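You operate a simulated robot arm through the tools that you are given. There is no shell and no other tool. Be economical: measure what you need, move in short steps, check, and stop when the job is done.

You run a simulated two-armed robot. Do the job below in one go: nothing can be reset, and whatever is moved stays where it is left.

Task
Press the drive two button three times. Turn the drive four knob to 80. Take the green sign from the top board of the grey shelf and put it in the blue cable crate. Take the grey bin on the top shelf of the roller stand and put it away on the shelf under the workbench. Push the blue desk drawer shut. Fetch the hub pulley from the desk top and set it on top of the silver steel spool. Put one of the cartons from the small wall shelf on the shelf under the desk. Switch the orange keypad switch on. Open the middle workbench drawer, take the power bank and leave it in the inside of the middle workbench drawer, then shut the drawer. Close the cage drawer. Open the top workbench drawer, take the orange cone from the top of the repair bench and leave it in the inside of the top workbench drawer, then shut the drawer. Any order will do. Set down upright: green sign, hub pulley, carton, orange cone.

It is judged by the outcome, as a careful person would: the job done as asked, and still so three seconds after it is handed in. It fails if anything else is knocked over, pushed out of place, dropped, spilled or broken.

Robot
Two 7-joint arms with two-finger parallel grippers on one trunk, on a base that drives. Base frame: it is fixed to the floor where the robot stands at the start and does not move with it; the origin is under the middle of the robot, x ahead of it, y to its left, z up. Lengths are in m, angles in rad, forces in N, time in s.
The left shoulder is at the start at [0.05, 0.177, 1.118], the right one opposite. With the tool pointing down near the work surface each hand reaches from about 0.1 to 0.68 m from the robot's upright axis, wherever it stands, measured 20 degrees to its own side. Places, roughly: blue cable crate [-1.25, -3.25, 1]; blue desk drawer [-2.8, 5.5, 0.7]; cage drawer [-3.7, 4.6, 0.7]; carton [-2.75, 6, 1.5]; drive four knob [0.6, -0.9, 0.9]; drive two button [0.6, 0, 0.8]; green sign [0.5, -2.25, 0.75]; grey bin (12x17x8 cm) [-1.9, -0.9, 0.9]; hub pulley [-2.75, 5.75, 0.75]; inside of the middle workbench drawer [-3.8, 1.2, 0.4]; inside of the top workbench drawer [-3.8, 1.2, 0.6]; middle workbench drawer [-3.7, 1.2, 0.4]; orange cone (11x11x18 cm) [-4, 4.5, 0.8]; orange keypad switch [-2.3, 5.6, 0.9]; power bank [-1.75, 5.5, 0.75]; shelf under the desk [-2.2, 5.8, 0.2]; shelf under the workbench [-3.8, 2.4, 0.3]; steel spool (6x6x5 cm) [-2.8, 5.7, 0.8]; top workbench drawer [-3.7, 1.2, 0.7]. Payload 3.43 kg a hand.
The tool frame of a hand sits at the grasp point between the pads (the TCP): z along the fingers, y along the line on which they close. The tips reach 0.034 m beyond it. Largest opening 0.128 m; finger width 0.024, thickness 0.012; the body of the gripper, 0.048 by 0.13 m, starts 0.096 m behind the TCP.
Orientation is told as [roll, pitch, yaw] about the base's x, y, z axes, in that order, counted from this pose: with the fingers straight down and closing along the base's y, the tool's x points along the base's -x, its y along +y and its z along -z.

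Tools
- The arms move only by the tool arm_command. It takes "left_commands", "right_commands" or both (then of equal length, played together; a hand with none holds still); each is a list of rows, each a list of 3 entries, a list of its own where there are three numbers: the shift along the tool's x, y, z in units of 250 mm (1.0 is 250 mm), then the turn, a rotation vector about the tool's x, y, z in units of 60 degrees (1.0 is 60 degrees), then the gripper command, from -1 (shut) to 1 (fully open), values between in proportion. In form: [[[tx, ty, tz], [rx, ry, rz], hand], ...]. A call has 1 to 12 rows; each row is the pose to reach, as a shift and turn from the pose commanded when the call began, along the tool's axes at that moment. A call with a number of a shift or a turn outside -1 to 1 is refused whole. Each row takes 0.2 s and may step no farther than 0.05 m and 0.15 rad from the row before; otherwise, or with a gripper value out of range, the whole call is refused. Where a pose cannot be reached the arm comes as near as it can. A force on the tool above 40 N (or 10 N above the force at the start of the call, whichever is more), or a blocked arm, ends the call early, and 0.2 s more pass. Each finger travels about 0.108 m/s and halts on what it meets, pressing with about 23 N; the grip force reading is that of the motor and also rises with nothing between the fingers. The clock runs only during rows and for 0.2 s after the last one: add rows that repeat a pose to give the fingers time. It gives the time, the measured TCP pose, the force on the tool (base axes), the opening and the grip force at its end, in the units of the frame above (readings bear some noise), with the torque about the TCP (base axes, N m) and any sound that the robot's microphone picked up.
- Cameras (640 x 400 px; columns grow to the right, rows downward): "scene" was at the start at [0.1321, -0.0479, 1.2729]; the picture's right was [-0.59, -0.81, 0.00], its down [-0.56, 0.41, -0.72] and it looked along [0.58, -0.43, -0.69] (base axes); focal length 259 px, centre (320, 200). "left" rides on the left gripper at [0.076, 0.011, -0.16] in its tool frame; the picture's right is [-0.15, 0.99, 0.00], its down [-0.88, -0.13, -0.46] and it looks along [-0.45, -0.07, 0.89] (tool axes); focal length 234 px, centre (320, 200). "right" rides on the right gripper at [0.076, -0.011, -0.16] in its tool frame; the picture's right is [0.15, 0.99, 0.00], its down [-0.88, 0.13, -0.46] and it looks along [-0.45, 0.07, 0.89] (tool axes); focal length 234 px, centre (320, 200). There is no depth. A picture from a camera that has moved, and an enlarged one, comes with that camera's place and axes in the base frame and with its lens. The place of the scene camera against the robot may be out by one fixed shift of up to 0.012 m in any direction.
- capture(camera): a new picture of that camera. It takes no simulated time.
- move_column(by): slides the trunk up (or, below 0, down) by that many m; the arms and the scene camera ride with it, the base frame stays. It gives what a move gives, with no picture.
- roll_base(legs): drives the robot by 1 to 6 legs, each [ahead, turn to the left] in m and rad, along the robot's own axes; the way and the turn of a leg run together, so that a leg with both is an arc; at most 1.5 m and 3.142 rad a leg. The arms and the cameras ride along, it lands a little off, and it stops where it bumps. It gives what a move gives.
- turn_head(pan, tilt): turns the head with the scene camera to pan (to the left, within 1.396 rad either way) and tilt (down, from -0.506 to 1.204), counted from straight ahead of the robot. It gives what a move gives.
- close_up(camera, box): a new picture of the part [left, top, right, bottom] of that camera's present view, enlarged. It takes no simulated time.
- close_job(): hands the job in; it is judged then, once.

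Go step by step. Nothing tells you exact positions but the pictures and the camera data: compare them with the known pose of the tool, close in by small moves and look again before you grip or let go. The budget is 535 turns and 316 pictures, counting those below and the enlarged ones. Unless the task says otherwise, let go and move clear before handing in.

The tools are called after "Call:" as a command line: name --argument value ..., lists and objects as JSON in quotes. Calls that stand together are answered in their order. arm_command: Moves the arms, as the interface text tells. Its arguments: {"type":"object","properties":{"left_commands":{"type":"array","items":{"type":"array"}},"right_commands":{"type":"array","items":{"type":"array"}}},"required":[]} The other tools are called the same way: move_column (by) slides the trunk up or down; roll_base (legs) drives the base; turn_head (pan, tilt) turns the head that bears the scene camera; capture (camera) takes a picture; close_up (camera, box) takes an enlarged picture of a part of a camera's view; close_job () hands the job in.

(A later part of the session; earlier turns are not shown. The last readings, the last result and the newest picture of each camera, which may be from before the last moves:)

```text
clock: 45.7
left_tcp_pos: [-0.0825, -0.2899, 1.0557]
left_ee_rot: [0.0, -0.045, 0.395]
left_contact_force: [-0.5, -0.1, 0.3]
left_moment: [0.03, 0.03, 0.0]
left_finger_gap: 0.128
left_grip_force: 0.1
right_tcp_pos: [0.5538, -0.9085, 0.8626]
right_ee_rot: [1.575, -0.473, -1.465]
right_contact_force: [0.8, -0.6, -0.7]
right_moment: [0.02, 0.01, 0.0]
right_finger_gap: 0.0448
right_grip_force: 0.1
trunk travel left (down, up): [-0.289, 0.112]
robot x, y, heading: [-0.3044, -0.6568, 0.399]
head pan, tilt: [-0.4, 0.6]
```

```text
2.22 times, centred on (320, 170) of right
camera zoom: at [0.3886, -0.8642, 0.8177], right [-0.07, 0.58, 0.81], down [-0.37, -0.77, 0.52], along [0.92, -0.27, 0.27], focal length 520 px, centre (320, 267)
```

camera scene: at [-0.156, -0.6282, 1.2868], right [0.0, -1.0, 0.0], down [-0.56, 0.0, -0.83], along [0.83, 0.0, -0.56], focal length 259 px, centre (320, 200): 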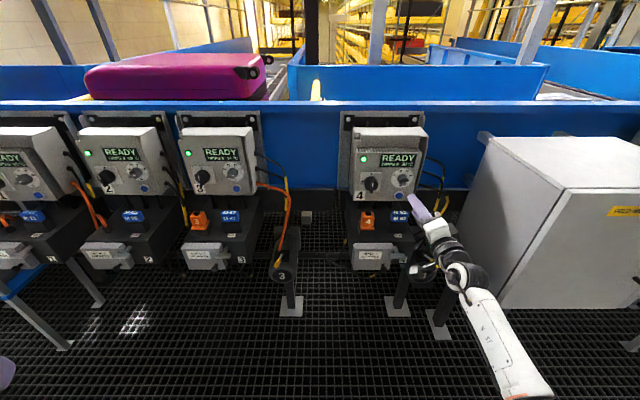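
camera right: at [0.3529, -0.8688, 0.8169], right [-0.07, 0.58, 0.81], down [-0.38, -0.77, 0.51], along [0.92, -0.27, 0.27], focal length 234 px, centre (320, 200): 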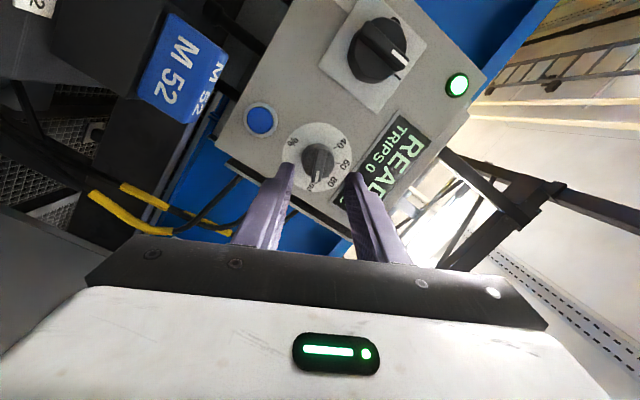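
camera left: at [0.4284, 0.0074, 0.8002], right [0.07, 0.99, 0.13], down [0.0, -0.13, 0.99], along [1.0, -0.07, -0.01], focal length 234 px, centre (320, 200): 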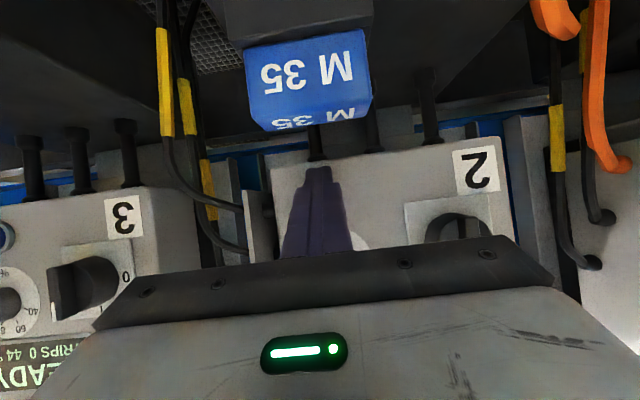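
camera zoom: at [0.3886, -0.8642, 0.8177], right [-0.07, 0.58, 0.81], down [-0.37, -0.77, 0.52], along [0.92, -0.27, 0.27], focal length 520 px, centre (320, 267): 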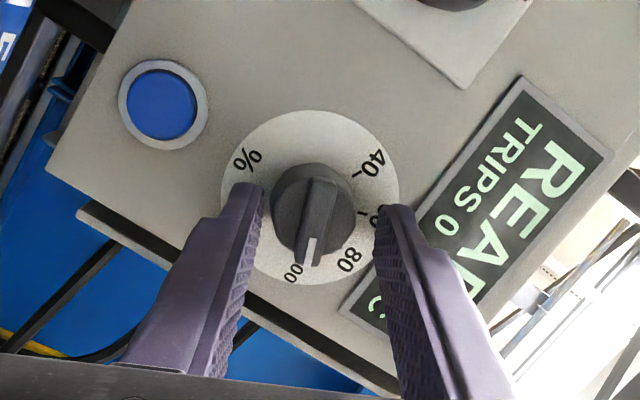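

Call:
arm_command --right_commands '[[[0, 0, 0.016], [0, 0, 0], -0.3], [[0, 0, 0.032], [0, 0, 0], -0.3], [[0, 0, 0.032], [0, 0, 0], -1], [[0, 0, 0.032], [0, 0, 0], -1], [[0, 0, 0.032], [0, 0, 0], -1]]'

Call:
close_up --camera "right" --box '[220, 80, 420, 260]'

```text
clock: 46.4
left_tcp_pos: [-0.0829, -0.2891, 1.058]
left_ee_rot: [-0.002, -0.049, 0.391]
left_contact_force: [0.0, -0.1, 0.0]
left_moment: [0.01, 0.0, 0.0]
left_finger_gap: 0.1281
left_grip_force: 0.1
right_tcp_pos: [0.5584, -0.9103, 0.8588]
right_ee_rot: [1.567, -0.472, -1.462]
right_contact_force: [-17.2, 0.8, 5.6]
right_moment: [0.31, 0.4, -0.41]
right_finger_gap: 0.0336
right_grip_force: 22.5
trunk travel left (down, up): [-0.289, 0.112]
robot x, y, heading: [-0.3064, -0.6548, 0.389]
head pan, tilt: [-0.4, 0.6]
stopped in row 3 (right hand): the force on the tool passed its limit (the readings are from after the stop); the commanded pose is now the measured one
```

```text
2.22 times, centred on (320, 170) of right
camera zoom: at [0.3913, -0.8651, 0.8148], right [-0.06, 0.58, 0.82], down [-0.37, -0.77, 0.52], along [0.93, -0.27, 0.26], focal length 520 px, centre (320, 267)
```

zoom: 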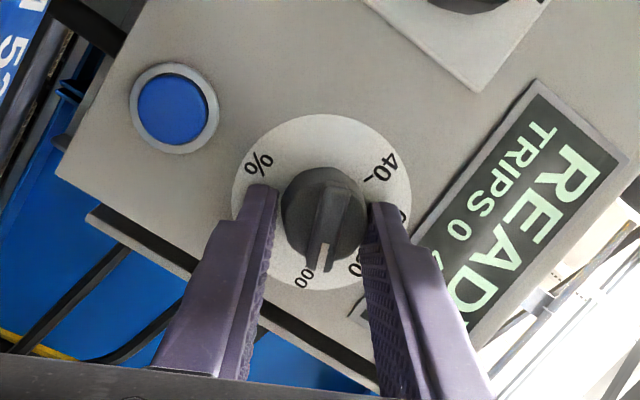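

The pads met the panel and closed on the round knob body. I'll back off a bit and close on the bar instead.

Call:
arm_command --right_commands '[[[0, 0, -0.01], [0, 0, 0], -0.4], [[0, 0, -0.052], [0, 0, 0], -0.3], [[0, 0, -0.056], [0, 0, 0], -1], [[0, 0, -0.056], [0, 0, 0], -1], [[0, 0, -0.056], [0, 0, 0], -1]]'

Call:
close_up --camera "right" --box '[220, 80, 420, 260]'

```text
clock: 47.6
left_tcp_pos: [-0.0821, -0.2884, 1.0561]
left_ee_rot: [0.001, -0.044, 0.393]
left_contact_force: [0.5, 0.5, 0.5]
left_moment: [0.03, 0.01, 0.03]
left_finger_gap: 0.1279
left_grip_force: 0.1
right_tcp_pos: [0.5476, -0.9086, 0.8587]
right_ee_rot: [1.568, -0.472, -1.461]
right_contact_force: [24.2, 6.6, 12.1]
right_moment: [-0.02, 0.01, 0.54]
right_finger_gap: 0.0312
right_grip_force: 45.2
trunk travel left (down, up): [-0.289, 0.112]
robot x, y, heading: [-0.3067, -0.6538, 0.391]
head pan, tilt: [-0.4, 0.6]
```

```text
2.22 times, centred on (320, 170) of right
camera zoom: at [0.381, -0.8651, 0.8148], right [-0.06, 0.58, 0.81], down [-0.37, -0.77, 0.52], along [0.93, -0.27, 0.26], focal length 520 px, centre (320, 267)
```

zoom: 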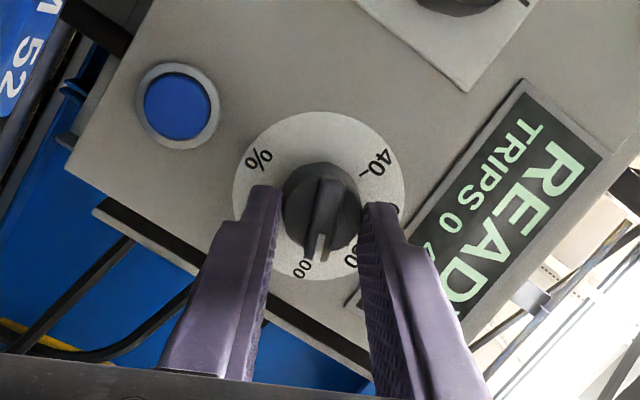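

Call:
arm_command --right_commands '[[[0, 0, 0], [0, 0, 0], -0.3], [[0, 0, -0.03], [0, 0, 0], -0.3], [[0, 0, -0.03], [0, 0, 0], -0.3], [[0, 0, -0.03], [0, 0, 0], -1], [[0, 0, -0.03], [0, 0, 0], -1], [[0, 0, -0.03], [0, 0, 0], -1]]'

Call:
close_up --camera "right" --box '[220, 80, 420, 260]'

```text
clock: 49.0
left_tcp_pos: [-0.0855, -0.2899, 1.0579]
left_ee_rot: [-0.001, -0.047, 0.393]
left_contact_force: [0.2, 0.8, 0.1]
left_moment: [0.02, -0.01, 0.02]
left_finger_gap: 0.1282
left_grip_force: 0.0
right_tcp_pos: [0.5354, -0.9102, 0.8612]
right_ee_rot: [1.568, -0.473, -1.461]
right_contact_force: [-32.2, 6.5, 7.7]
right_moment: [0.13, -0.17, -0.31]
right_finger_gap: 0.0096
right_grip_force: 43.2
trunk travel left (down, up): [-0.289, 0.112]
robot x, y, heading: [-0.3056, -0.6577, 0.39]
head pan, tilt: [-0.4, 0.6]
```

```text
2.22 times, centred on (320, 170) of right
camera zoom: at [0.3689, -0.8663, 0.8156], right [-0.06, 0.58, 0.81], down [-0.37, -0.77, 0.52], along [0.93, -0.27, 0.26], focal length 520 px, centre (320, 267)
```

zoom: 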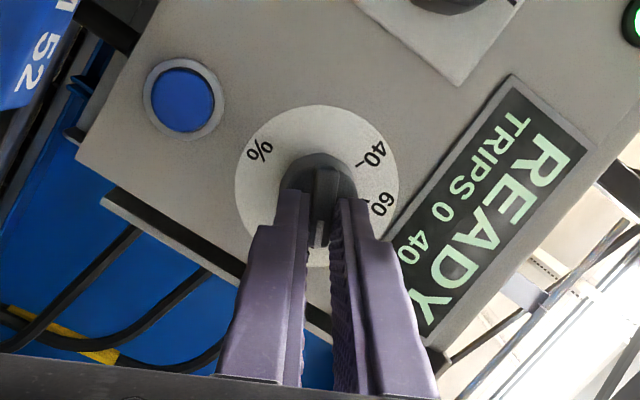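

Now the bar is gripped (10 mm). I'll ease off the pressure and turn 45° counter-clockwise about the knob axis.

Call:
arm_command --right_commands '[[[0, 0, -0.014], [0, 0, 0], -1], [[0.0004, 0.0066, -0.014], [0, 0, -0.125], -1], [[0.0017, 0.0131, -0.014], [0, 0, -0.25], -1], [[0.0039, 0.0194, -0.014], [0, 0, -0.375], -1], [[0.0068, 0.0254, -0.014], [0, 0, -0.5], -1], [[0.0105, 0.0309, -0.014], [0, 0, -0.625], -1], [[0.0149, 0.0359, -0.014], [0, 0, -0.75], -1], [[0.0149, 0.0359, -0.014], [0, 0, -0.75], -1]]'

Call:
close_up --camera "right" --box '[220, 80, 420, 260]'

```text
clock: 50.8
left_tcp_pos: [-0.0823, -0.2896, 1.0556]
left_ee_rot: [0.001, -0.045, 0.393]
left_contact_force: [-0.2, 0.5, 0.1]
left_moment: [-0.01, -0.02, -0.02]
left_finger_gap: 0.1279
left_grip_force: 0.3
right_tcp_pos: [0.5332, -0.9079, 0.8631]
right_ee_rot: [1.543, -1.26, -1.442]
right_contact_force: [9.9, -7.2, 7.7]
right_moment: [0.01, 0.85, -0.2]
right_finger_gap: 0.0101
right_grip_force: 43.3
trunk travel left (down, up): [-0.289, 0.112]
robot x, y, heading: [-0.3089, -0.6556, 0.393]
head pan, tilt: [-0.4, 0.6]
```

```text
2.22 times, centred on (320, 170) of right
camera zoom: at [0.3726, -0.9121, 0.7877], right [-0.1, 0.98, 0.16], down [-0.43, -0.19, 0.88], along [0.9, 0.02, 0.44], focal length 520 px, centre (320, 267)
```

zoom: 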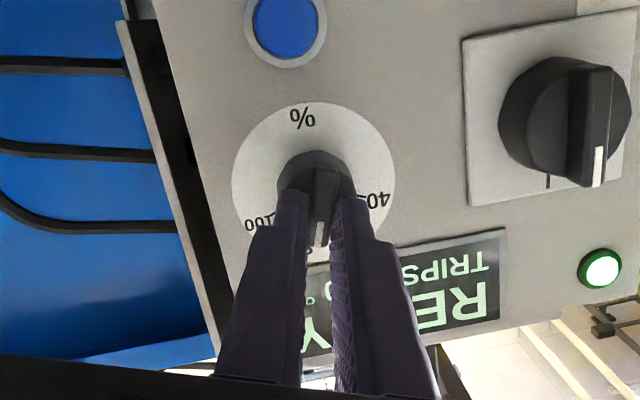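

Call:
arm_command --right_commands '[[[0, 0, 0], [0, 0, 0], -0.3], [[0, 0, 0], [0, 0, 0], -0.3], [[0, 0, -0.15], [0, 0, 0], -0.3], [[0, 0, -0.3], [0, 0, 0], -0.3]]'

Call:
capture --camera "right"

Call:
close_up --camera "scene" --box '[385, 155, 425, 195]'

```text
clock: 51.8
left_tcp_pos: [-0.0821, -0.2901, 1.0557]
left_ee_rot: [0.001, -0.047, 0.393]
left_contact_force: [1.1, 0.0, -0.1]
left_moment: [0.02, -0.01, -0.01]
left_finger_gap: 0.1279
left_grip_force: 0.0
right_tcp_pos: [0.458, -0.9135, 0.8649]
right_ee_rot: [1.55, -1.259, -1.44]
right_contact_force: [0.0, 0.4, -0.7]
right_moment: [0.02, 0.02, -0.04]
right_finger_gap: 0.0445
right_grip_force: 0.1
trunk travel left (down, up): [-0.289, 0.112]
robot x, y, heading: [-0.3068, -0.6579, 0.394]
head pan, tilt: [-0.4, 0.6]
```

```text
281 pictures are left
camera right: at [0.2981, -0.9191, 0.7906], right [-0.11, 0.98, 0.16], down [-0.43, -0.19, 0.88], along [0.9, 0.02, 0.44], focal length 234 px, centre (320, 200)
```

right: 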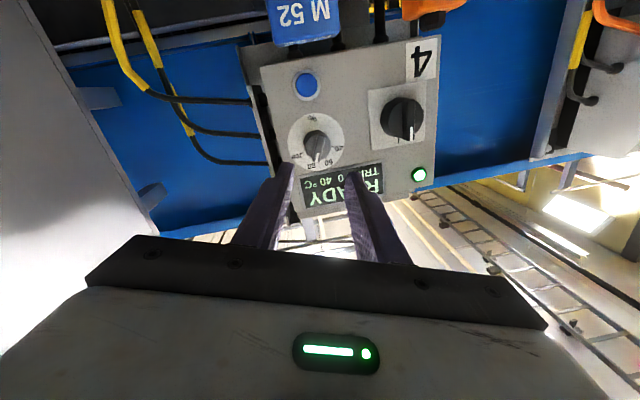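

```text
10.00 times, centred on (405, 175) of scene
camera zoom: at [-0.157, -0.6286, 1.2868], right [-0.01, -1.0, 0.0], down [-0.56, 0.0, -0.83], along [0.83, 0.0, -0.56], focal length 2588 px, centre (-530, 450)
```

zoom: 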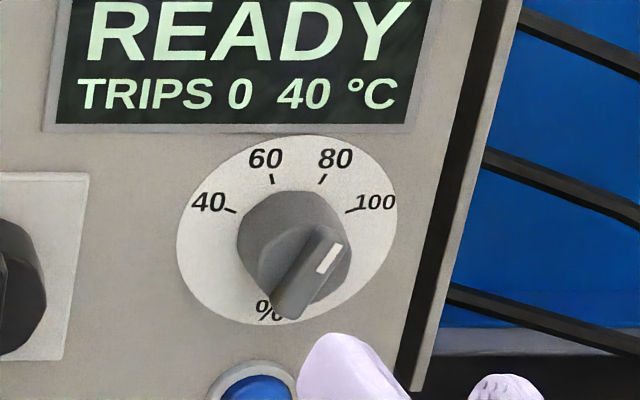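

Call:
close_up --camera "right" --box '[285, 110, 350, 175]'

```text
6.15 times, centred on (318, 142) of right
camera zoom: at [0.2981, -0.9191, 0.7906], right [-0.11, 0.98, 0.16], down [-0.43, -0.19, 0.88], along [0.9, 0.02, 0.44], focal length 1441 px, centre (335, 554)
```

zoom: 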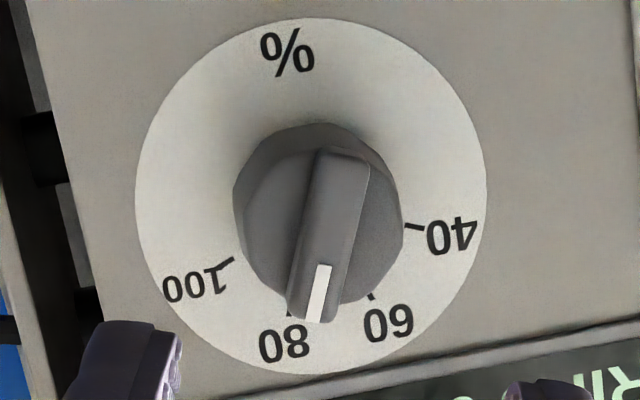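

The knob reads 80. Next I'll fold the right arm back and head toward the green sign.

Call:
arm_command --right_commands '[[[0, 0, -0.18], [0, 0, -0.1], -0.3], [[0, 0, -0.36], [0, 0, -0.2], 0], [[0, 0, -0.54], [0, 0, -0.3], 0], [[0, 0, -0.72], [0, 0, -0.3], 0], [[0, 0, -0.8], [0, 0, -0.3], 0]]'

Call:
arm_command --right_commands '[[[-0.05, 0.0, 0], [0, 0.14, 0], 0.5], [[-0.12, 0.0, 0], [0, 0.28, 0], 1], [[-0.2, 0.0, 0], [0, 0.42, 0], 1], [[-0.28, 0.0, 0], [0, 0.56, 0], 1], [[-0.36, 0.0, 0], [0, 0.7, 0], 1], [[-0.44, 0.0, 0], [0, 0.84, 0], 1], [[-0.5, 0, 0], [0, 0.98, 0], 1]]'

```text
clock: 53.0
left_tcp_pos: [-0.0816, -0.2902, 1.0556]
left_ee_rot: [0.0, -0.046, 0.394]
left_contact_force: [0.5, 0.4, 0.5]
left_moment: [0.02, -0.02, 0.05]
left_finger_gap: 0.1281
left_grip_force: 0.1
right_tcp_pos: [0.2583, -0.9335, 0.865]
right_ee_rot: [-0.39, -1.564, 0.498]
right_contact_force: [-0.3, -0.7, -0.6]
right_moment: [0.0, -0.02, -0.01]
right_finger_gap: 0.0639
right_grip_force: 0.0
trunk travel left (down, up): [-0.289, 0.112]
robot x, y, heading: [-0.3042, -0.6542, 0.392]
head pan, tilt: [-0.4, 0.6]
```

```text
clock: 54.6
left_tcp_pos: [-0.082, -0.2898, 1.0561]
left_ee_rot: [-0.001, -0.046, 0.395]
left_contact_force: [0.5, 0.5, -0.9]
left_moment: [0.01, 0.01, 0.01]
left_finger_gap: 0.1277
left_grip_force: 0.0
right_tcp_pos: [0.2618, -0.9348, 0.9888]
right_ee_rot: [-0.002, -0.536, 0.108]
right_contact_force: [0.1, 0.2, -0.4]
right_moment: [0.02, -0.02, 0.0]
right_finger_gap: 0.128
right_grip_force: 0.0
trunk travel left (down, up): [-0.289, 0.112]
robot x, y, heading: [-0.3039, -0.6537, 0.392]
head pan, tilt: [-0.4, 0.6]
```

Call:
arm_command --right_commands '[[[0.05, 0.06, -0.05], [0, 0.13, 0], 1], [[0.1, 0.12, -0.1], [0, 0.26, 0], 1], [[0.15, 0.18, -0.15], [0, 0.39, 0], 1], [[0.2, 0.24, -0.21], [0, 0.51, 0], 1]]'

Call:
roll_base --legs '[[-0.1, 0], [0, -1.96]]'

Call:
turn_head --pan 0.2 --tilt 0.35

Call:
capture --camera "scene"

```text
clock: 55.6
left_tcp_pos: [-0.0815, -0.2888, 1.0564]
left_ee_rot: [0.0, -0.045, 0.393]
left_contact_force: [-0.4, 0.3, -0.4]
left_moment: [0.03, 0.0, 0.03]
left_finger_gap: 0.1279
left_grip_force: 0.0
right_tcp_pos: [0.1849, -0.8817, 1.0089]
right_ee_rot: [0.001, -0.001, 0.107]
right_contact_force: [0.1, -0.8, -0.1]
right_moment: [-0.02, 0.03, 0.01]
right_finger_gap: 0.1279
right_grip_force: 0.0
trunk travel left (down, up): [-0.289, 0.112]
robot x, y, heading: [-0.2975, -0.6571, 0.396]
head pan, tilt: [-0.4, 0.6]
```

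```text
clock: 61.4
left_tcp_pos: [-0.1416, -1.0373, 1.0564]
left_ee_rot: [0.0, -0.044, -1.564]
left_contact_force: [-0.6, -0.2, 0.3]
left_moment: [-0.01, -0.01, 0.0]
left_finger_gap: 0.1277
left_grip_force: 0.0
right_tcp_pos: [-0.79, -1.0658, 1.0086]
right_ee_rot: [-0.002, -0.002, -1.846]
right_contact_force: [0.1, 0.1, 0.0]
right_moment: [0.01, -0.05, 0.01]
right_finger_gap: 0.128
right_grip_force: 0.0
trunk travel left (down, up): [-0.289, 0.112]
robot x, y, heading: [-0.3957, -0.69, -1.563]
head pan, tilt: [-0.4, 0.6]
```

```text
clock: 62.4
left_tcp_pos: [-0.1405, -1.0393, 1.0572]
left_ee_rot: [-0.001, -0.044, -1.563]
left_contact_force: [0.6, -0.1, -0.4]
left_moment: [0.03, 0.01, 0.02]
left_finger_gap: 0.128
left_grip_force: 0.0
right_tcp_pos: [-0.7899, -1.0652, 1.0071]
right_ee_rot: [-0.001, -0.003, -1.846]
right_contact_force: [0.4, -0.7, 0.2]
right_moment: [0.01, -0.03, -0.02]
right_finger_gap: 0.128
right_grip_force: 0.1
trunk travel left (down, up): [-0.289, 0.112]
robot x, y, heading: [-0.3988, -0.6903, -1.564]
head pan, tilt: [0.201, 0.351]
```

```text
278 pictures are left
camera scene: at [-0.3807, -0.854, 1.3095], right [-0.98, -0.21, 0.0], down [-0.07, 0.34, -0.94], along [0.2, -0.92, -0.34], focal length 259 px, centre (320, 200)
```

scene: 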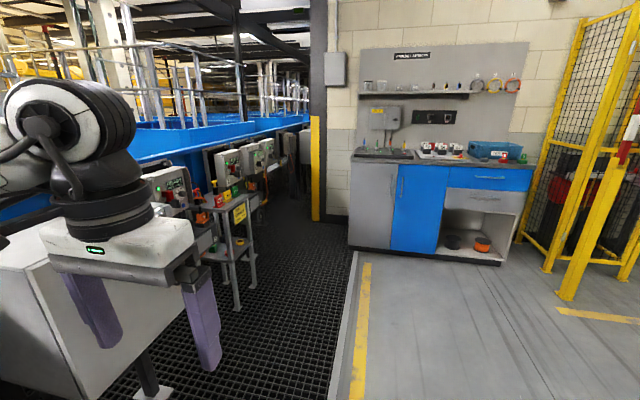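

Call:
close_up --camera "scene" --box '[180, 160, 280, 300]'

Call:
close_up --camera "scene" --box '[350, 100, 550, 260]'

```text
2.86 times, centred on (230, 230) of scene
camera zoom: at [-0.3807, -0.854, 1.3095], right [-0.98, -0.21, 0.0], down [-0.07, 0.34, -0.94], along [0.2, -0.92, -0.34], focal length 739 px, centre (577, 114)
```

zoom: 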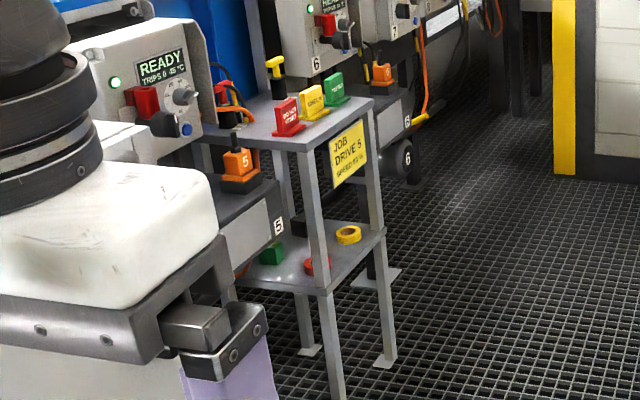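

```text
2.50 times, centred on (450, 180) of scene
camera zoom: at [-0.3807, -0.854, 1.3095], right [-0.98, -0.21, 0.0], down [-0.07, 0.34, -0.94], along [0.2, -0.92, -0.34], focal length 647 px, centre (-5, 250)
```

zoom: 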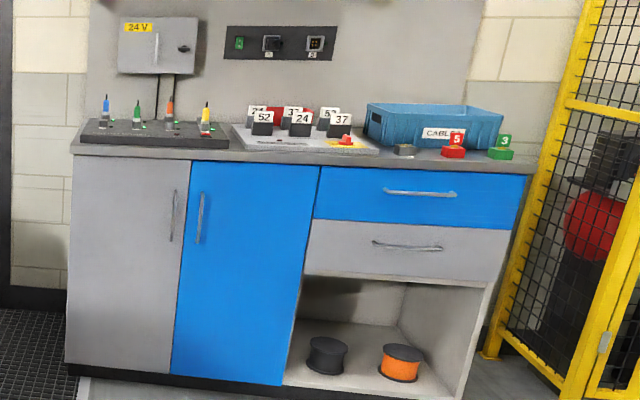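

The small grey stand at (0.46–0.69, -2.1…-2.4) holds red, yellow and green signs on top; the blue "CABLES" crate is on the bench further away. I'll drive to face the stand.

Call:
roll_base --legs '[[1.5, 0], [0, 1.563], [0.2, 0]]'

Call:
turn_head --pan 0 --tilt 0.6

Call:
capture --camera "scene"

```text
clock: 74.7
left_tcp_pos: [0.179, -1.9087, 1.056]
left_ee_rot: [0.001, -0.045, 0.006]
left_contact_force: [0.9, -0.2, -0.2]
left_moment: [-0.04, 0.03, 0.01]
left_finger_gap: 0.1278
left_grip_force: 0.0
right_tcp_pos: [0.2043, -2.5584, 1.0088]
right_ee_rot: [0.0, -0.004, -0.277]
right_contact_force: [0.8, 0.5, -0.2]
right_moment: [-0.04, 0.03, -0.01]
right_finger_gap: 0.1281
right_grip_force: 0.1
trunk travel left (down, up): [-0.289, 0.112]
robot x, y, heading: [-0.1656, -2.1616, 0.011]
head pan, tilt: [0.201, 0.351]
```

```text
clock: 75.5
left_tcp_pos: [0.1782, -1.9081, 1.0562]
left_ee_rot: [0.0, -0.047, 0.007]
left_contact_force: [0.3, 0.3, 0.2]
left_moment: [-0.02, 0.04, -0.01]
left_finger_gap: 0.1282
left_grip_force: 0.0
right_tcp_pos: [0.2028, -2.5579, 1.0093]
right_ee_rot: [-0.003, -0.003, -0.276]
right_contact_force: [-0.3, 0.2, -0.4]
right_moment: [-0.01, 0.01, 0.01]
right_finger_gap: 0.1281
right_grip_force: 0.0
trunk travel left (down, up): [-0.289, 0.112]
robot x, y, heading: [-0.1678, -2.1643, 0.01]
head pan, tilt: [0.0, 0.6]
```

```text
275 pictures are left
camera scene: at [-0.0124, -2.1614, 1.2868], right [0.01, -1.0, 0.0], down [-0.56, -0.01, -0.83], along [0.83, 0.01, -0.56], focal length 259 px, centre (320, 200)
```

scene: 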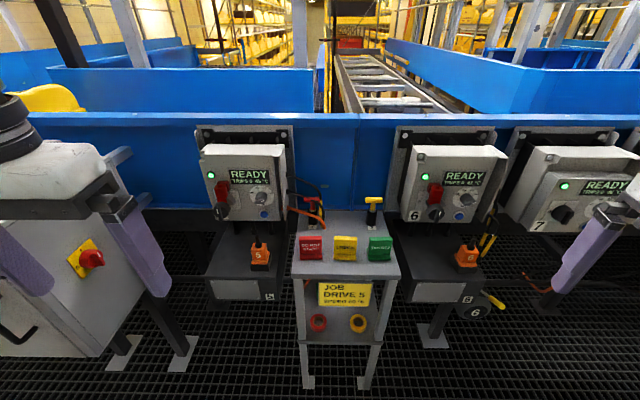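

Call:
close_up --camera "scene" --box '[280, 190, 420, 300]'

Call:
capture --camera "right"

```text
3.64 times, centred on (350, 245) of scene
camera zoom: at [-0.0124, -2.1614, 1.2868], right [0.01, -1.0, 0.0], down [-0.56, -0.01, -0.83], along [0.83, 0.01, -0.56], focal length 941 px, centre (211, 36)
```

zoom: 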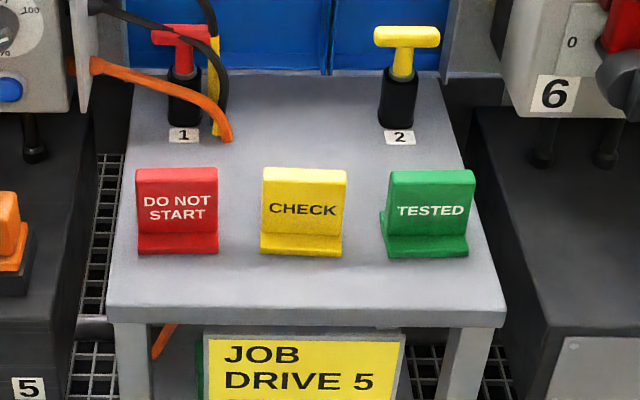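

```text
273 pictures are left
camera right: at [0.127, -2.5477, 1.1679], right [0.13, 0.99, 0.0], down [0.88, -0.11, 0.46], along [0.45, -0.06, -0.89], focal length 234 px, centre (320, 200)
```

right: 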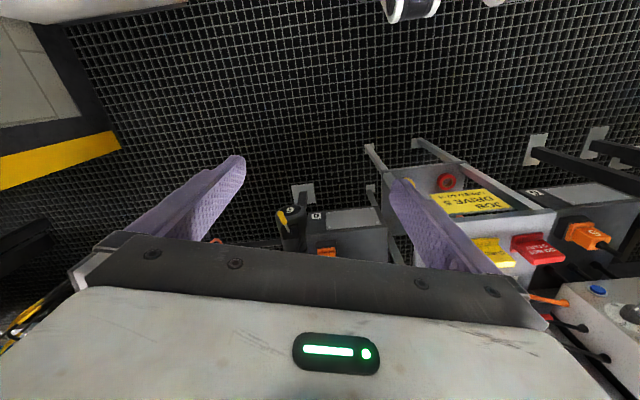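

I'll roll closer and bring the right hand above the green sign (about (0.51, -2.32)).

Call:
roll_base --legs '[[0.12, 0]]'

Call:
arm_command --right_commands '[[[-0.07, 0.16, 0.0], [0, 0, -0.05], 0.3], [[-0.14, 0.32, 0.0], [0, 0, -0.1], 0.3], [[-0.21, 0.48, 0.0], [0, 0, -0.15], 0.3], [[-0.28, 0.64, 0.0], [0, 0, -0.2], 0.3], [[-0.35, 0.8, 0.0], [0, 0, -0.25], 0.3], [[-0.42, 0.95, 0.1], [0, 0, -0.264], 0.3], [[-0.42, 0.95, 0.2], [0, 0, -0.264], 0.3]]'

Call:
capture --camera "right"

Call:
capture --camera "scene"

```text
clock: 76.7
left_tcp_pos: [0.2986, -1.9079, 1.0565]
left_ee_rot: [0.001, -0.044, 0.005]
left_contact_force: [0.6, 1.2, 0.1]
left_moment: [0.0, 0.01, 0.0]
left_finger_gap: 0.1279
left_grip_force: 0.1
right_tcp_pos: [0.3235, -2.5577, 1.0087]
right_ee_rot: [-0.003, -0.003, -0.28]
right_contact_force: [0.8, -0.3, -0.6]
right_moment: [0.04, 0.04, -0.03]
right_finger_gap: 0.1281
right_grip_force: 0.0
trunk travel left (down, up): [-0.289, 0.112]
robot x, y, heading: [-0.0458, -2.1628, 0.006]
head pan, tilt: [0.0, 0.6]
```

```text
clock: 78.3
left_tcp_pos: [0.299, -1.9084, 1.0553]
left_ee_rot: [0.0, -0.048, 0.006]
left_contact_force: [-0.4, -0.6, 0.1]
left_moment: [-0.04, 0.02, -0.01]
left_finger_gap: 0.1282
left_grip_force: 0.0
right_tcp_pos: [0.4846, -2.3601, 0.9581]
right_ee_rot: [-0.002, -0.007, -0.003]
right_contact_force: [-0.9, 0.1, 0.4]
right_moment: [0.01, -0.01, -0.01]
right_finger_gap: 0.083
right_grip_force: 0.1
right hand out of reach, approached as far as the arm can: row 6, 7
trunk travel left (down, up): [-0.289, 0.112]
robot x, y, heading: [-0.0431, -2.1658, 0.006]
head pan, tilt: [0.0, 0.6]
```

```text
272 pictures are left
camera right: at [0.4083, -2.372, 1.1179], right [-0.14, 0.99, 0.0], down [0.88, 0.13, 0.46], along [0.46, 0.06, -0.89], focal length 234 px, centre (320, 200)
```

right: 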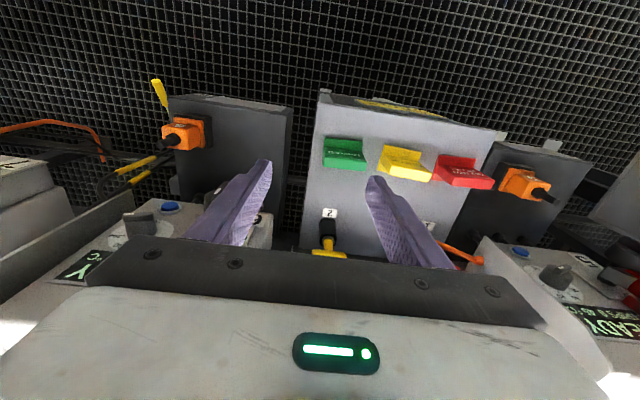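

```text
271 pictures are left
camera scene: at [0.1079, -2.1607, 1.2868], right [0.01, -1.0, 0.0], down [-0.56, 0.0, -0.83], along [0.83, 0.01, -0.56], focal length 259 px, centre (320, 200)
```

scene: 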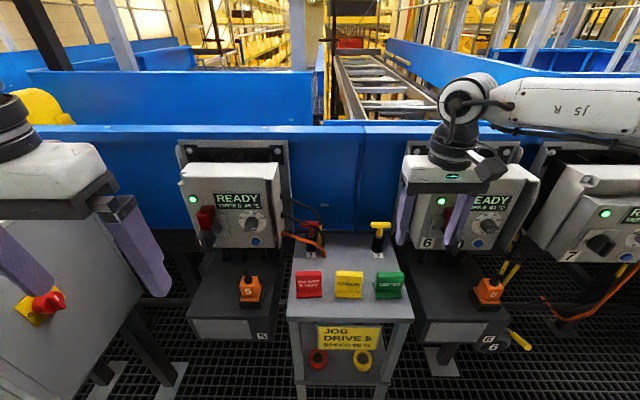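

Call:
arm_command --right_commands '[[[-0.02, 0.05, 0.12], [0, 0, 0], 0.3], [[-0.04, 0.1, 0.24], [0, 0, 0], 0.3], [[-0.062, 0.156, 0.352], [0, 0, 0], 0.3], [[-0.062, 0.156, 0.352], [0, 0, 0], 0.3]]'

Call:
capture --camera "right"

Call:
close_up --camera "scene" --box '[330, 190, 500, 320]'

```text
clock: 79.3
left_tcp_pos: [0.2989, -1.9089, 1.0565]
left_ee_rot: [0.0, -0.046, 0.006]
left_contact_force: [-0.6, 0.2, -0.3]
left_moment: [0.02, 0.0, 0.01]
left_finger_gap: 0.1282
left_grip_force: 0.0
right_tcp_pos: [0.4641, -2.3592, 0.8874]
right_ee_rot: [-0.001, -0.004, -0.002]
right_contact_force: [-0.1, -0.9, 0.6]
right_moment: [0.02, -0.01, -0.01]
right_finger_gap: 0.0832
right_grip_force: 0.1
right hand out of reach, approached as far as the arm can: row 1, 2, 3, 4
trunk travel left (down, up): [-0.289, 0.112]
robot x, y, heading: [-0.045, -2.1621, 0.013]
head pan, tilt: [0.0, 0.6]
```

```text
270 pictures are left
camera right: at [0.3873, -2.3698, 1.0472], right [-0.14, 0.99, 0.0], down [0.88, 0.13, 0.46], along [0.45, 0.06, -0.89], focal length 234 px, centre (320, 200)
```

right: 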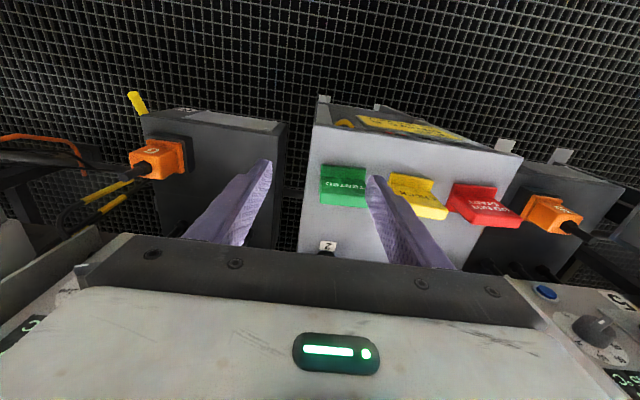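

```text
3.08 times, centred on (415, 255) of scene
camera zoom: at [0.1079, -2.1606, 1.2868], right [0.01, -1.0, 0.0], down [-0.56, 0.0, -0.83], along [0.83, 0.01, -0.56], focal length 796 px, centre (28, 31)
```

zoom: 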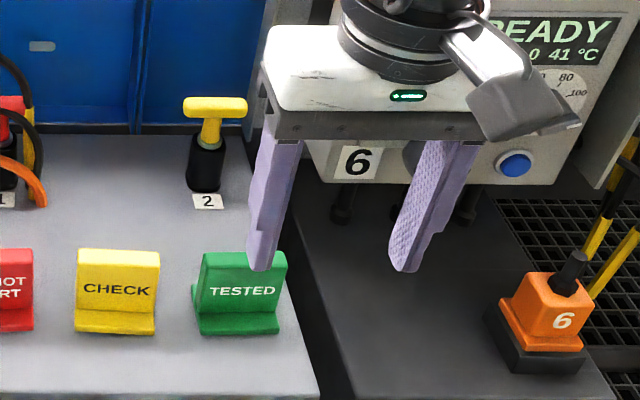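

Inward reach of this hand is limited, so I'll turn the base left a little to put the sign more on the right hand's side.

Call:
roll_base --legs '[[0, 0.22]]'

Call:
capture --camera "right"

```text
clock: 80.5
left_tcp_pos: [0.2358, -1.8396, 1.056]
left_ee_rot: [0.001, -0.045, 0.222]
left_contact_force: [-0.5, 0.1, 0.2]
left_moment: [-0.04, 0.03, -0.01]
left_finger_gap: 0.128
left_grip_force: 0.1
right_tcp_pos: [0.4937, -2.2443, 0.8891]
right_ee_rot: [-0.002, -0.004, 0.214]
right_contact_force: [0.3, 0.0, -0.6]
right_moment: [0.0, 0.02, 0.02]
right_finger_gap: 0.0828
right_grip_force: 0.1
trunk travel left (down, up): [-0.289, 0.112]
robot x, y, heading: [-0.0465, -2.1599, 0.226]
head pan, tilt: [0.0, 0.6]
```

```text
268 pictures are left
camera right: at [0.4215, -2.2715, 1.0476], right [-0.35, 0.94, 0.0], down [0.83, 0.31, 0.46], along [0.43, 0.16, -0.89], focal length 234 px, centre (320, 200)
```

right: 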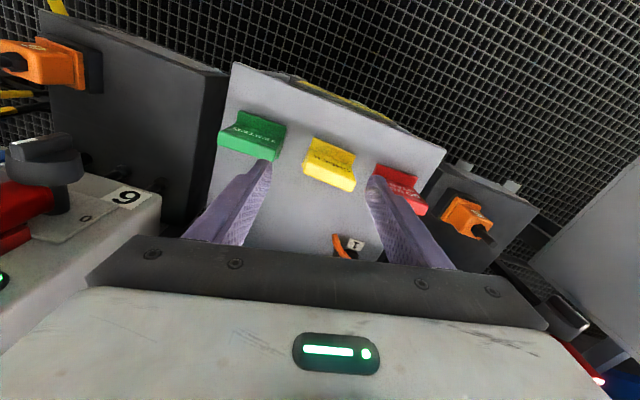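

Call:
arm_command --right_commands '[[[0.02, -0.15, 0.0], [0, 0, 0.1], 0.3], [[0.042, -0.306, 0.04], [0, 0, 0.204], 0.3], [[0.042, -0.306, 0.076], [0, 0, 0.204], 0.3]]'

Call:
capture --camera "right"

Call:
close_up --camera "scene" --box '[330, 180, 530, 330]'

```text
clock: 81.3
left_tcp_pos: [0.2369, -1.8402, 1.0566]
left_ee_rot: [0.0, -0.045, 0.223]
left_contact_force: [-0.7, -0.4, -0.2]
left_moment: [0.01, -0.01, 0.01]
left_finger_gap: 0.1278
left_grip_force: 0.1
right_tcp_pos: [0.5004, -2.3234, 0.8685]
right_ee_rot: [-0.001, -0.003, 0.001]
right_contact_force: [-0.2, -0.6, -0.6]
right_moment: [-0.03, 0.01, 0.0]
right_finger_gap: 0.0832
right_grip_force: 0.0
trunk travel left (down, up): [-0.289, 0.112]
robot x, y, heading: [-0.0461, -2.1635, 0.225]
head pan, tilt: [0.0, 0.6]
```

```text
267 pictures are left
camera right: at [0.4237, -2.3334, 1.0282], right [-0.15, 0.99, 0.0], down [0.88, 0.13, 0.46], along [0.45, 0.07, -0.89], focal length 234 px, centre (320, 200)
```

right: 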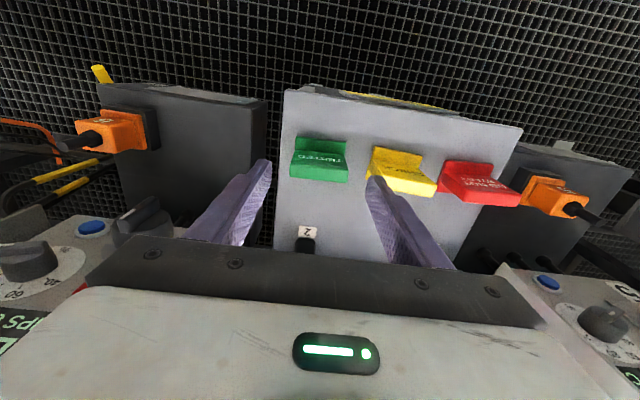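

```text
2.67 times, centred on (430, 255) of scene
camera zoom: at [0.1041, -2.1265, 1.2867], right [0.22, -0.97, 0.0], down [-0.55, -0.13, -0.82], along [0.8, 0.18, -0.57], focal length 690 px, centre (27, 53)
```

zoom: 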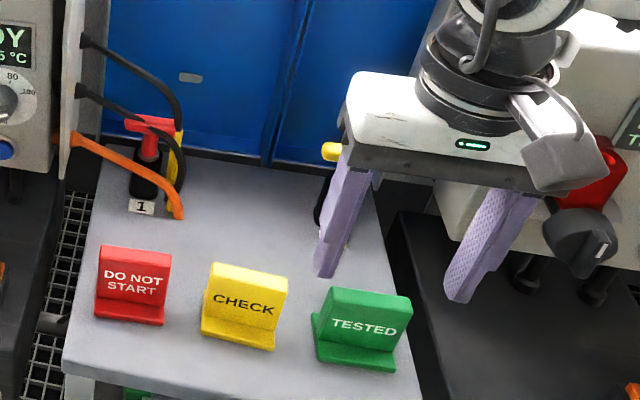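

Call:
arm_command --right_commands '[[[-0.038, 0.012, 0.1], [0, 0, 0], 0.3], [[-0.038, 0.012, 0.2], [0, 0, 0], 0.3], [[-0.038, 0.012, 0.294], [0, 0, 0], 0.3], [[-0.038, 0.012, 0.294], [0, 0, 0], 0.3]]'

Call:
close_up --camera "scene" --box '[330, 180, 530, 330]'

Call:
capture --camera "right"

```text
clock: 82.3
left_tcp_pos: [0.2359, -1.8412, 1.0564]
left_ee_rot: [0.001, -0.044, 0.224]
left_contact_force: [0.5, 0.0, 0.0]
left_moment: [-0.03, 0.03, 0.0]
left_finger_gap: 0.1281
left_grip_force: 0.0
right_tcp_pos: [0.51, -2.3183, 0.797]
right_ee_rot: [-0.002, -0.004, -0.001]
right_contact_force: [0.1, -0.1, 0.2]
right_moment: [0.0, 0.0, -0.03]
right_finger_gap: 0.0831
right_grip_force: 0.1
trunk travel left (down, up): [-0.289, 0.112]
robot x, y, heading: [-0.0449, -2.1615, 0.223]
head pan, tilt: [0.0, 0.6]
```

```text
2.67 times, centred on (430, 255) of scene
camera zoom: at [0.1039, -2.1267, 1.2868], right [0.22, -0.97, 0.0], down [-0.55, -0.13, -0.83], along [0.8, 0.18, -0.56], focal length 690 px, centre (27, 53)
```

zoom: 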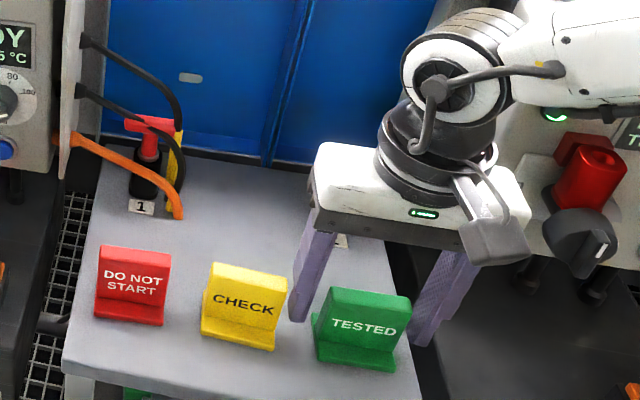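

```text
264 pictures are left
camera right: at [0.4342, -2.3301, 0.9555], right [-0.15, 0.99, 0.0], down [0.88, 0.13, 0.46], along [0.46, 0.07, -0.89], focal length 234 px, centre (320, 200)
```

right: 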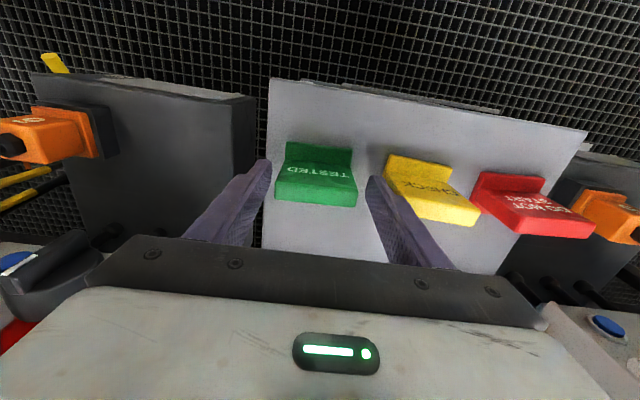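

Call:
arm_command --right_commands '[[[0, 0, 0], [0, 0, 0], -0.2], [[0, 0, 0], [0, 0, 0], -1], [[0, 0, 0], [0, 0, 0], -1]]'

Call:
capture --camera "right"

```text
clock: 83.1
left_tcp_pos: [0.2365, -1.8405, 1.0553]
left_ee_rot: [0.0, -0.044, 0.223]
left_contact_force: [-0.5, -0.1, 0.0]
left_moment: [0.01, -0.03, 0.0]
left_finger_gap: 0.1277
left_grip_force: 0.0
right_tcp_pos: [0.5116, -2.3188, 0.7974]
right_ee_rot: [0.002, -0.004, -0.001]
right_contact_force: [0.3, 0.3, 0.5]
right_moment: [0.0, 0.01, 0.02]
right_finger_gap: 0.0615
right_grip_force: 23.4
trunk travel left (down, up): [-0.289, 0.112]
robot x, y, heading: [-0.0455, -2.163, 0.226]
head pan, tilt: [0.0, 0.6]
```

```text
263 pictures are left
camera right: at [0.4341, -2.3301, 0.9555], right [-0.15, 0.99, 0.0], down [0.88, 0.13, 0.46], along [0.45, 0.07, -0.89], focal length 234 px, centre (320, 200)
```

right: 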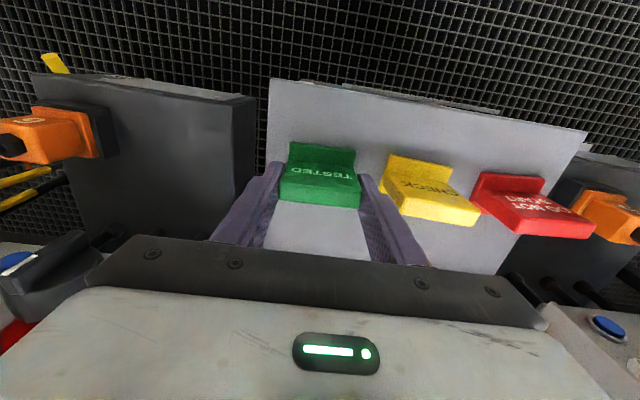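

Gripped at 61 mm. I'll lift it straight up and then drive toward the crate.

Call:
arm_command --right_commands '[[[0, 0, -0.15], [0, 0, 0], -1], [[0, 0, -0.35], [0, 0, 0], -1], [[0, 0, -0.55], [0, 0, 0], -1], [[0.12, 0, -0.7], [0, 0, 0], -1], [[0.25, 0, -0.8], [0, 0, 0], -1], [[0.4, 0, -0.85], [0, 0, 0], -1]]'

Call:
capture --camera "right"

```text
clock: 84.5
left_tcp_pos: [0.2356, -1.8399, 1.0564]
left_ee_rot: [0.001, -0.047, 0.221]
left_contact_force: [0.4, -0.5, -0.3]
left_moment: [0.03, -0.01, -0.05]
left_finger_gap: 0.1279
left_grip_force: 0.0
right_tcp_pos: [0.409, -2.3185, 1.0096]
right_ee_rot: [0.0, -0.004, 0.0]
right_contact_force: [0.4, 0.2, -2.2]
right_moment: [0.0, -0.02, -0.03]
right_finger_gap: 0.0614
right_grip_force: 23.2
trunk travel left (down, up): [-0.289, 0.112]
robot x, y, heading: [-0.0457, -2.1603, 0.224]
head pan, tilt: [0.0, 0.6]
```

```text
262 pictures are left
camera right: at [0.3328, -2.3298, 1.1692], right [-0.15, 0.99, 0.0], down [0.88, 0.13, 0.46], along [0.45, 0.07, -0.89], focal length 234 px, centre (320, 200)
```

right: 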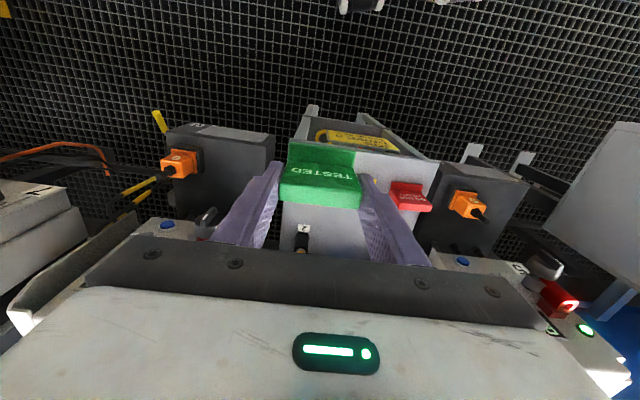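

Sign held. I'll raise the trunk a bit, back away from the stand and turn to face the bench with the crate.

Call:
move_column --by 0.1

Call:
roll_base --legs '[[0, -0.085], [-1.0, 0], [0, -1.71]]'

Call:
turn_head --pan -0.1 --tilt 0.45

Call:
capture --camera "scene"

```text
clock: 85.8
left_tcp_pos: [0.2366, -1.8412, 1.1556]
left_ee_rot: [0.001, -0.047, 0.224]
left_contact_force: [0.6, 1.3, -0.1]
left_moment: [0.0, 0.0, 0.01]
left_finger_gap: 0.128
left_grip_force: 0.2
right_tcp_pos: [0.4099, -2.3186, 1.1099]
right_ee_rot: [-0.001, -0.004, 0.001]
right_contact_force: [-0.2, 0.0, -0.8]
right_moment: [0.01, 0.0, -0.01]
right_finger_gap: 0.0616
right_grip_force: 23.2
trunk travel left (down, up): [-0.389, 0.012]
robot x, y, heading: [-0.0473, -2.1645, 0.221]
head pan, tilt: [0.0, 0.6]
```

```text
clock: 95.5
left_tcp_pos: [-0.7743, -2.6386, 1.1551]
left_ee_rot: [0.0, -0.044, -1.553]
left_contact_force: [-0.3, -0.3, 0.5]
left_moment: [-0.02, -0.03, -0.03]
left_finger_gap: 0.128
left_grip_force: 0.0
right_tcp_pos: [-1.2771, -2.7111, 1.1096]
right_ee_rot: [0.0, -0.004, -1.776]
right_contact_force: [0.4, -0.2, -0.8]
right_moment: [-0.01, -0.04, -0.01]
right_finger_gap: 0.0617
right_grip_force: 23.0
trunk travel left (down, up): [-0.389, 0.012]
robot x, y, heading: [-1.0318, -2.2966, -1.549]
head pan, tilt: [0.0, 0.6]
```

```text
clock: 96.2
left_tcp_pos: [-0.7739, -2.6371, 1.1561]
left_ee_rot: [0.0, -0.046, -1.553]
left_contact_force: [0.1, -0.6, 0.4]
left_moment: [0.0, -0.01, -0.06]
left_finger_gap: 0.1282
left_grip_force: 0.1
right_tcp_pos: [-1.2777, -2.7108, 1.1098]
right_ee_rot: [0.001, -0.003, -1.778]
right_contact_force: [-0.3, -0.5, -1.4]
right_moment: [-0.03, 0.01, -0.01]
right_finger_gap: 0.0616
right_grip_force: 23.2
trunk travel left (down, up): [-0.389, 0.012]
robot x, y, heading: [-1.034, -2.3009, -1.545]
head pan, tilt: [-0.099, 0.45]
```

```text
261 pictures are left
camera scene: at [-1.0423, -2.4566, 1.4002], right [-1.0, 0.08, 0.0], down [0.04, 0.43, -0.9], along [-0.07, -0.9, -0.44], focal length 259 px, centre (320, 200)
```

scene: 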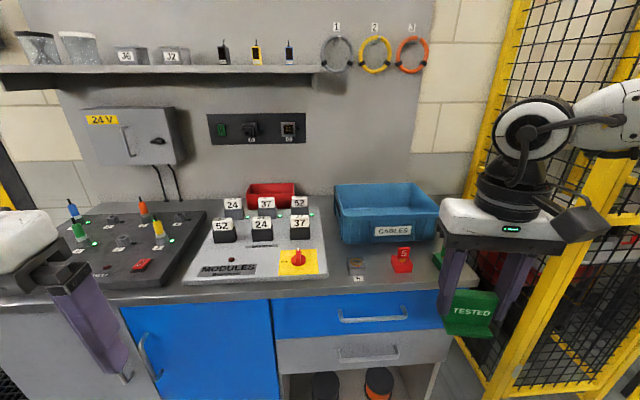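

Call:
close_up --camera "scene" --box '[320, 170, 480, 290]'

Call:
capture --camera "right"

```text
3.33 times, centred on (400, 230) of scene
camera zoom: at [-1.0423, -2.4566, 1.4002], right [-1.0, 0.08, 0.0], down [0.04, 0.43, -0.9], along [-0.07, -0.9, -0.44], focal length 863 px, centre (53, 100)
```

zoom: 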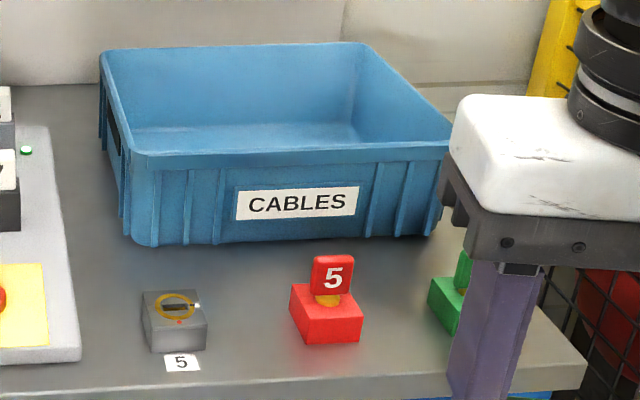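

```text
259 pictures are left
camera right: at [-1.2729, -2.6341, 1.2686], right [1.0, -0.06, 0.0], down [-0.05, -0.89, 0.46], along [-0.03, -0.46, -0.89], focal length 234 px, centre (320, 200)
```

right: 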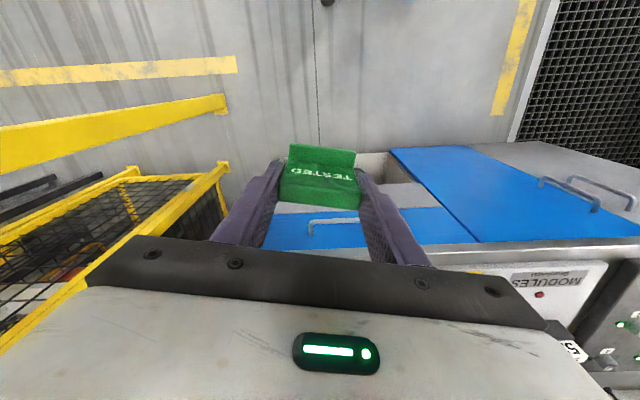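

The crate is open and empty, about (-1.33, -3.28), rim near z 0.99. I'll roll up to the bench.

Call:
roll_base --legs '[[0.32, 0]]'

Call:
capture --camera "scene"

Call:
capture --camera "right"

```text
clock: 98.4
left_tcp_pos: [-0.7668, -2.9557, 1.1558]
left_ee_rot: [0.0, -0.047, -1.554]
left_contact_force: [-0.4, -0.5, -0.1]
left_moment: [0.07, -0.01, -0.02]
left_finger_gap: 0.1281
left_grip_force: 0.0
right_tcp_pos: [-1.2718, -3.03, 1.1099]
right_ee_rot: [0.001, -0.005, -1.775]
right_contact_force: [-0.4, 0.3, -1.2]
right_moment: [0.02, 0.01, 0.04]
right_finger_gap: 0.0618
right_grip_force: 23.2
trunk travel left (down, up): [-0.389, 0.012]
robot x, y, heading: [-1.0277, -2.6187, -1.554]
head pan, tilt: [-0.099, 0.45]
```

```text
258 pictures are left
camera scene: at [-1.0363, -2.7751, 1.4002], right [-1.0, 0.08, 0.0], down [0.04, 0.43, -0.9], along [-0.07, -0.9, -0.44], focal length 259 px, centre (320, 200)
```

scene: 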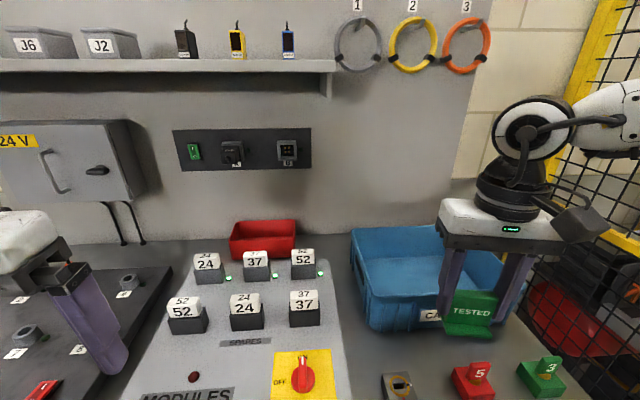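

```text
257 pictures are left
camera right: at [-1.2668, -2.9526, 1.2685], right [1.0, -0.06, 0.0], down [-0.05, -0.89, 0.46], along [-0.03, -0.46, -0.89], focal length 234 px, centre (320, 200)
```

right: 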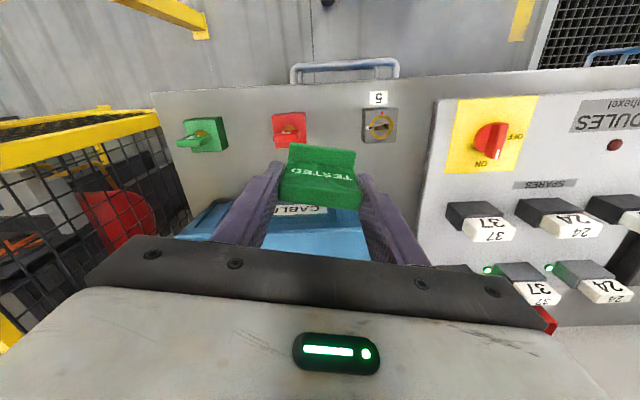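

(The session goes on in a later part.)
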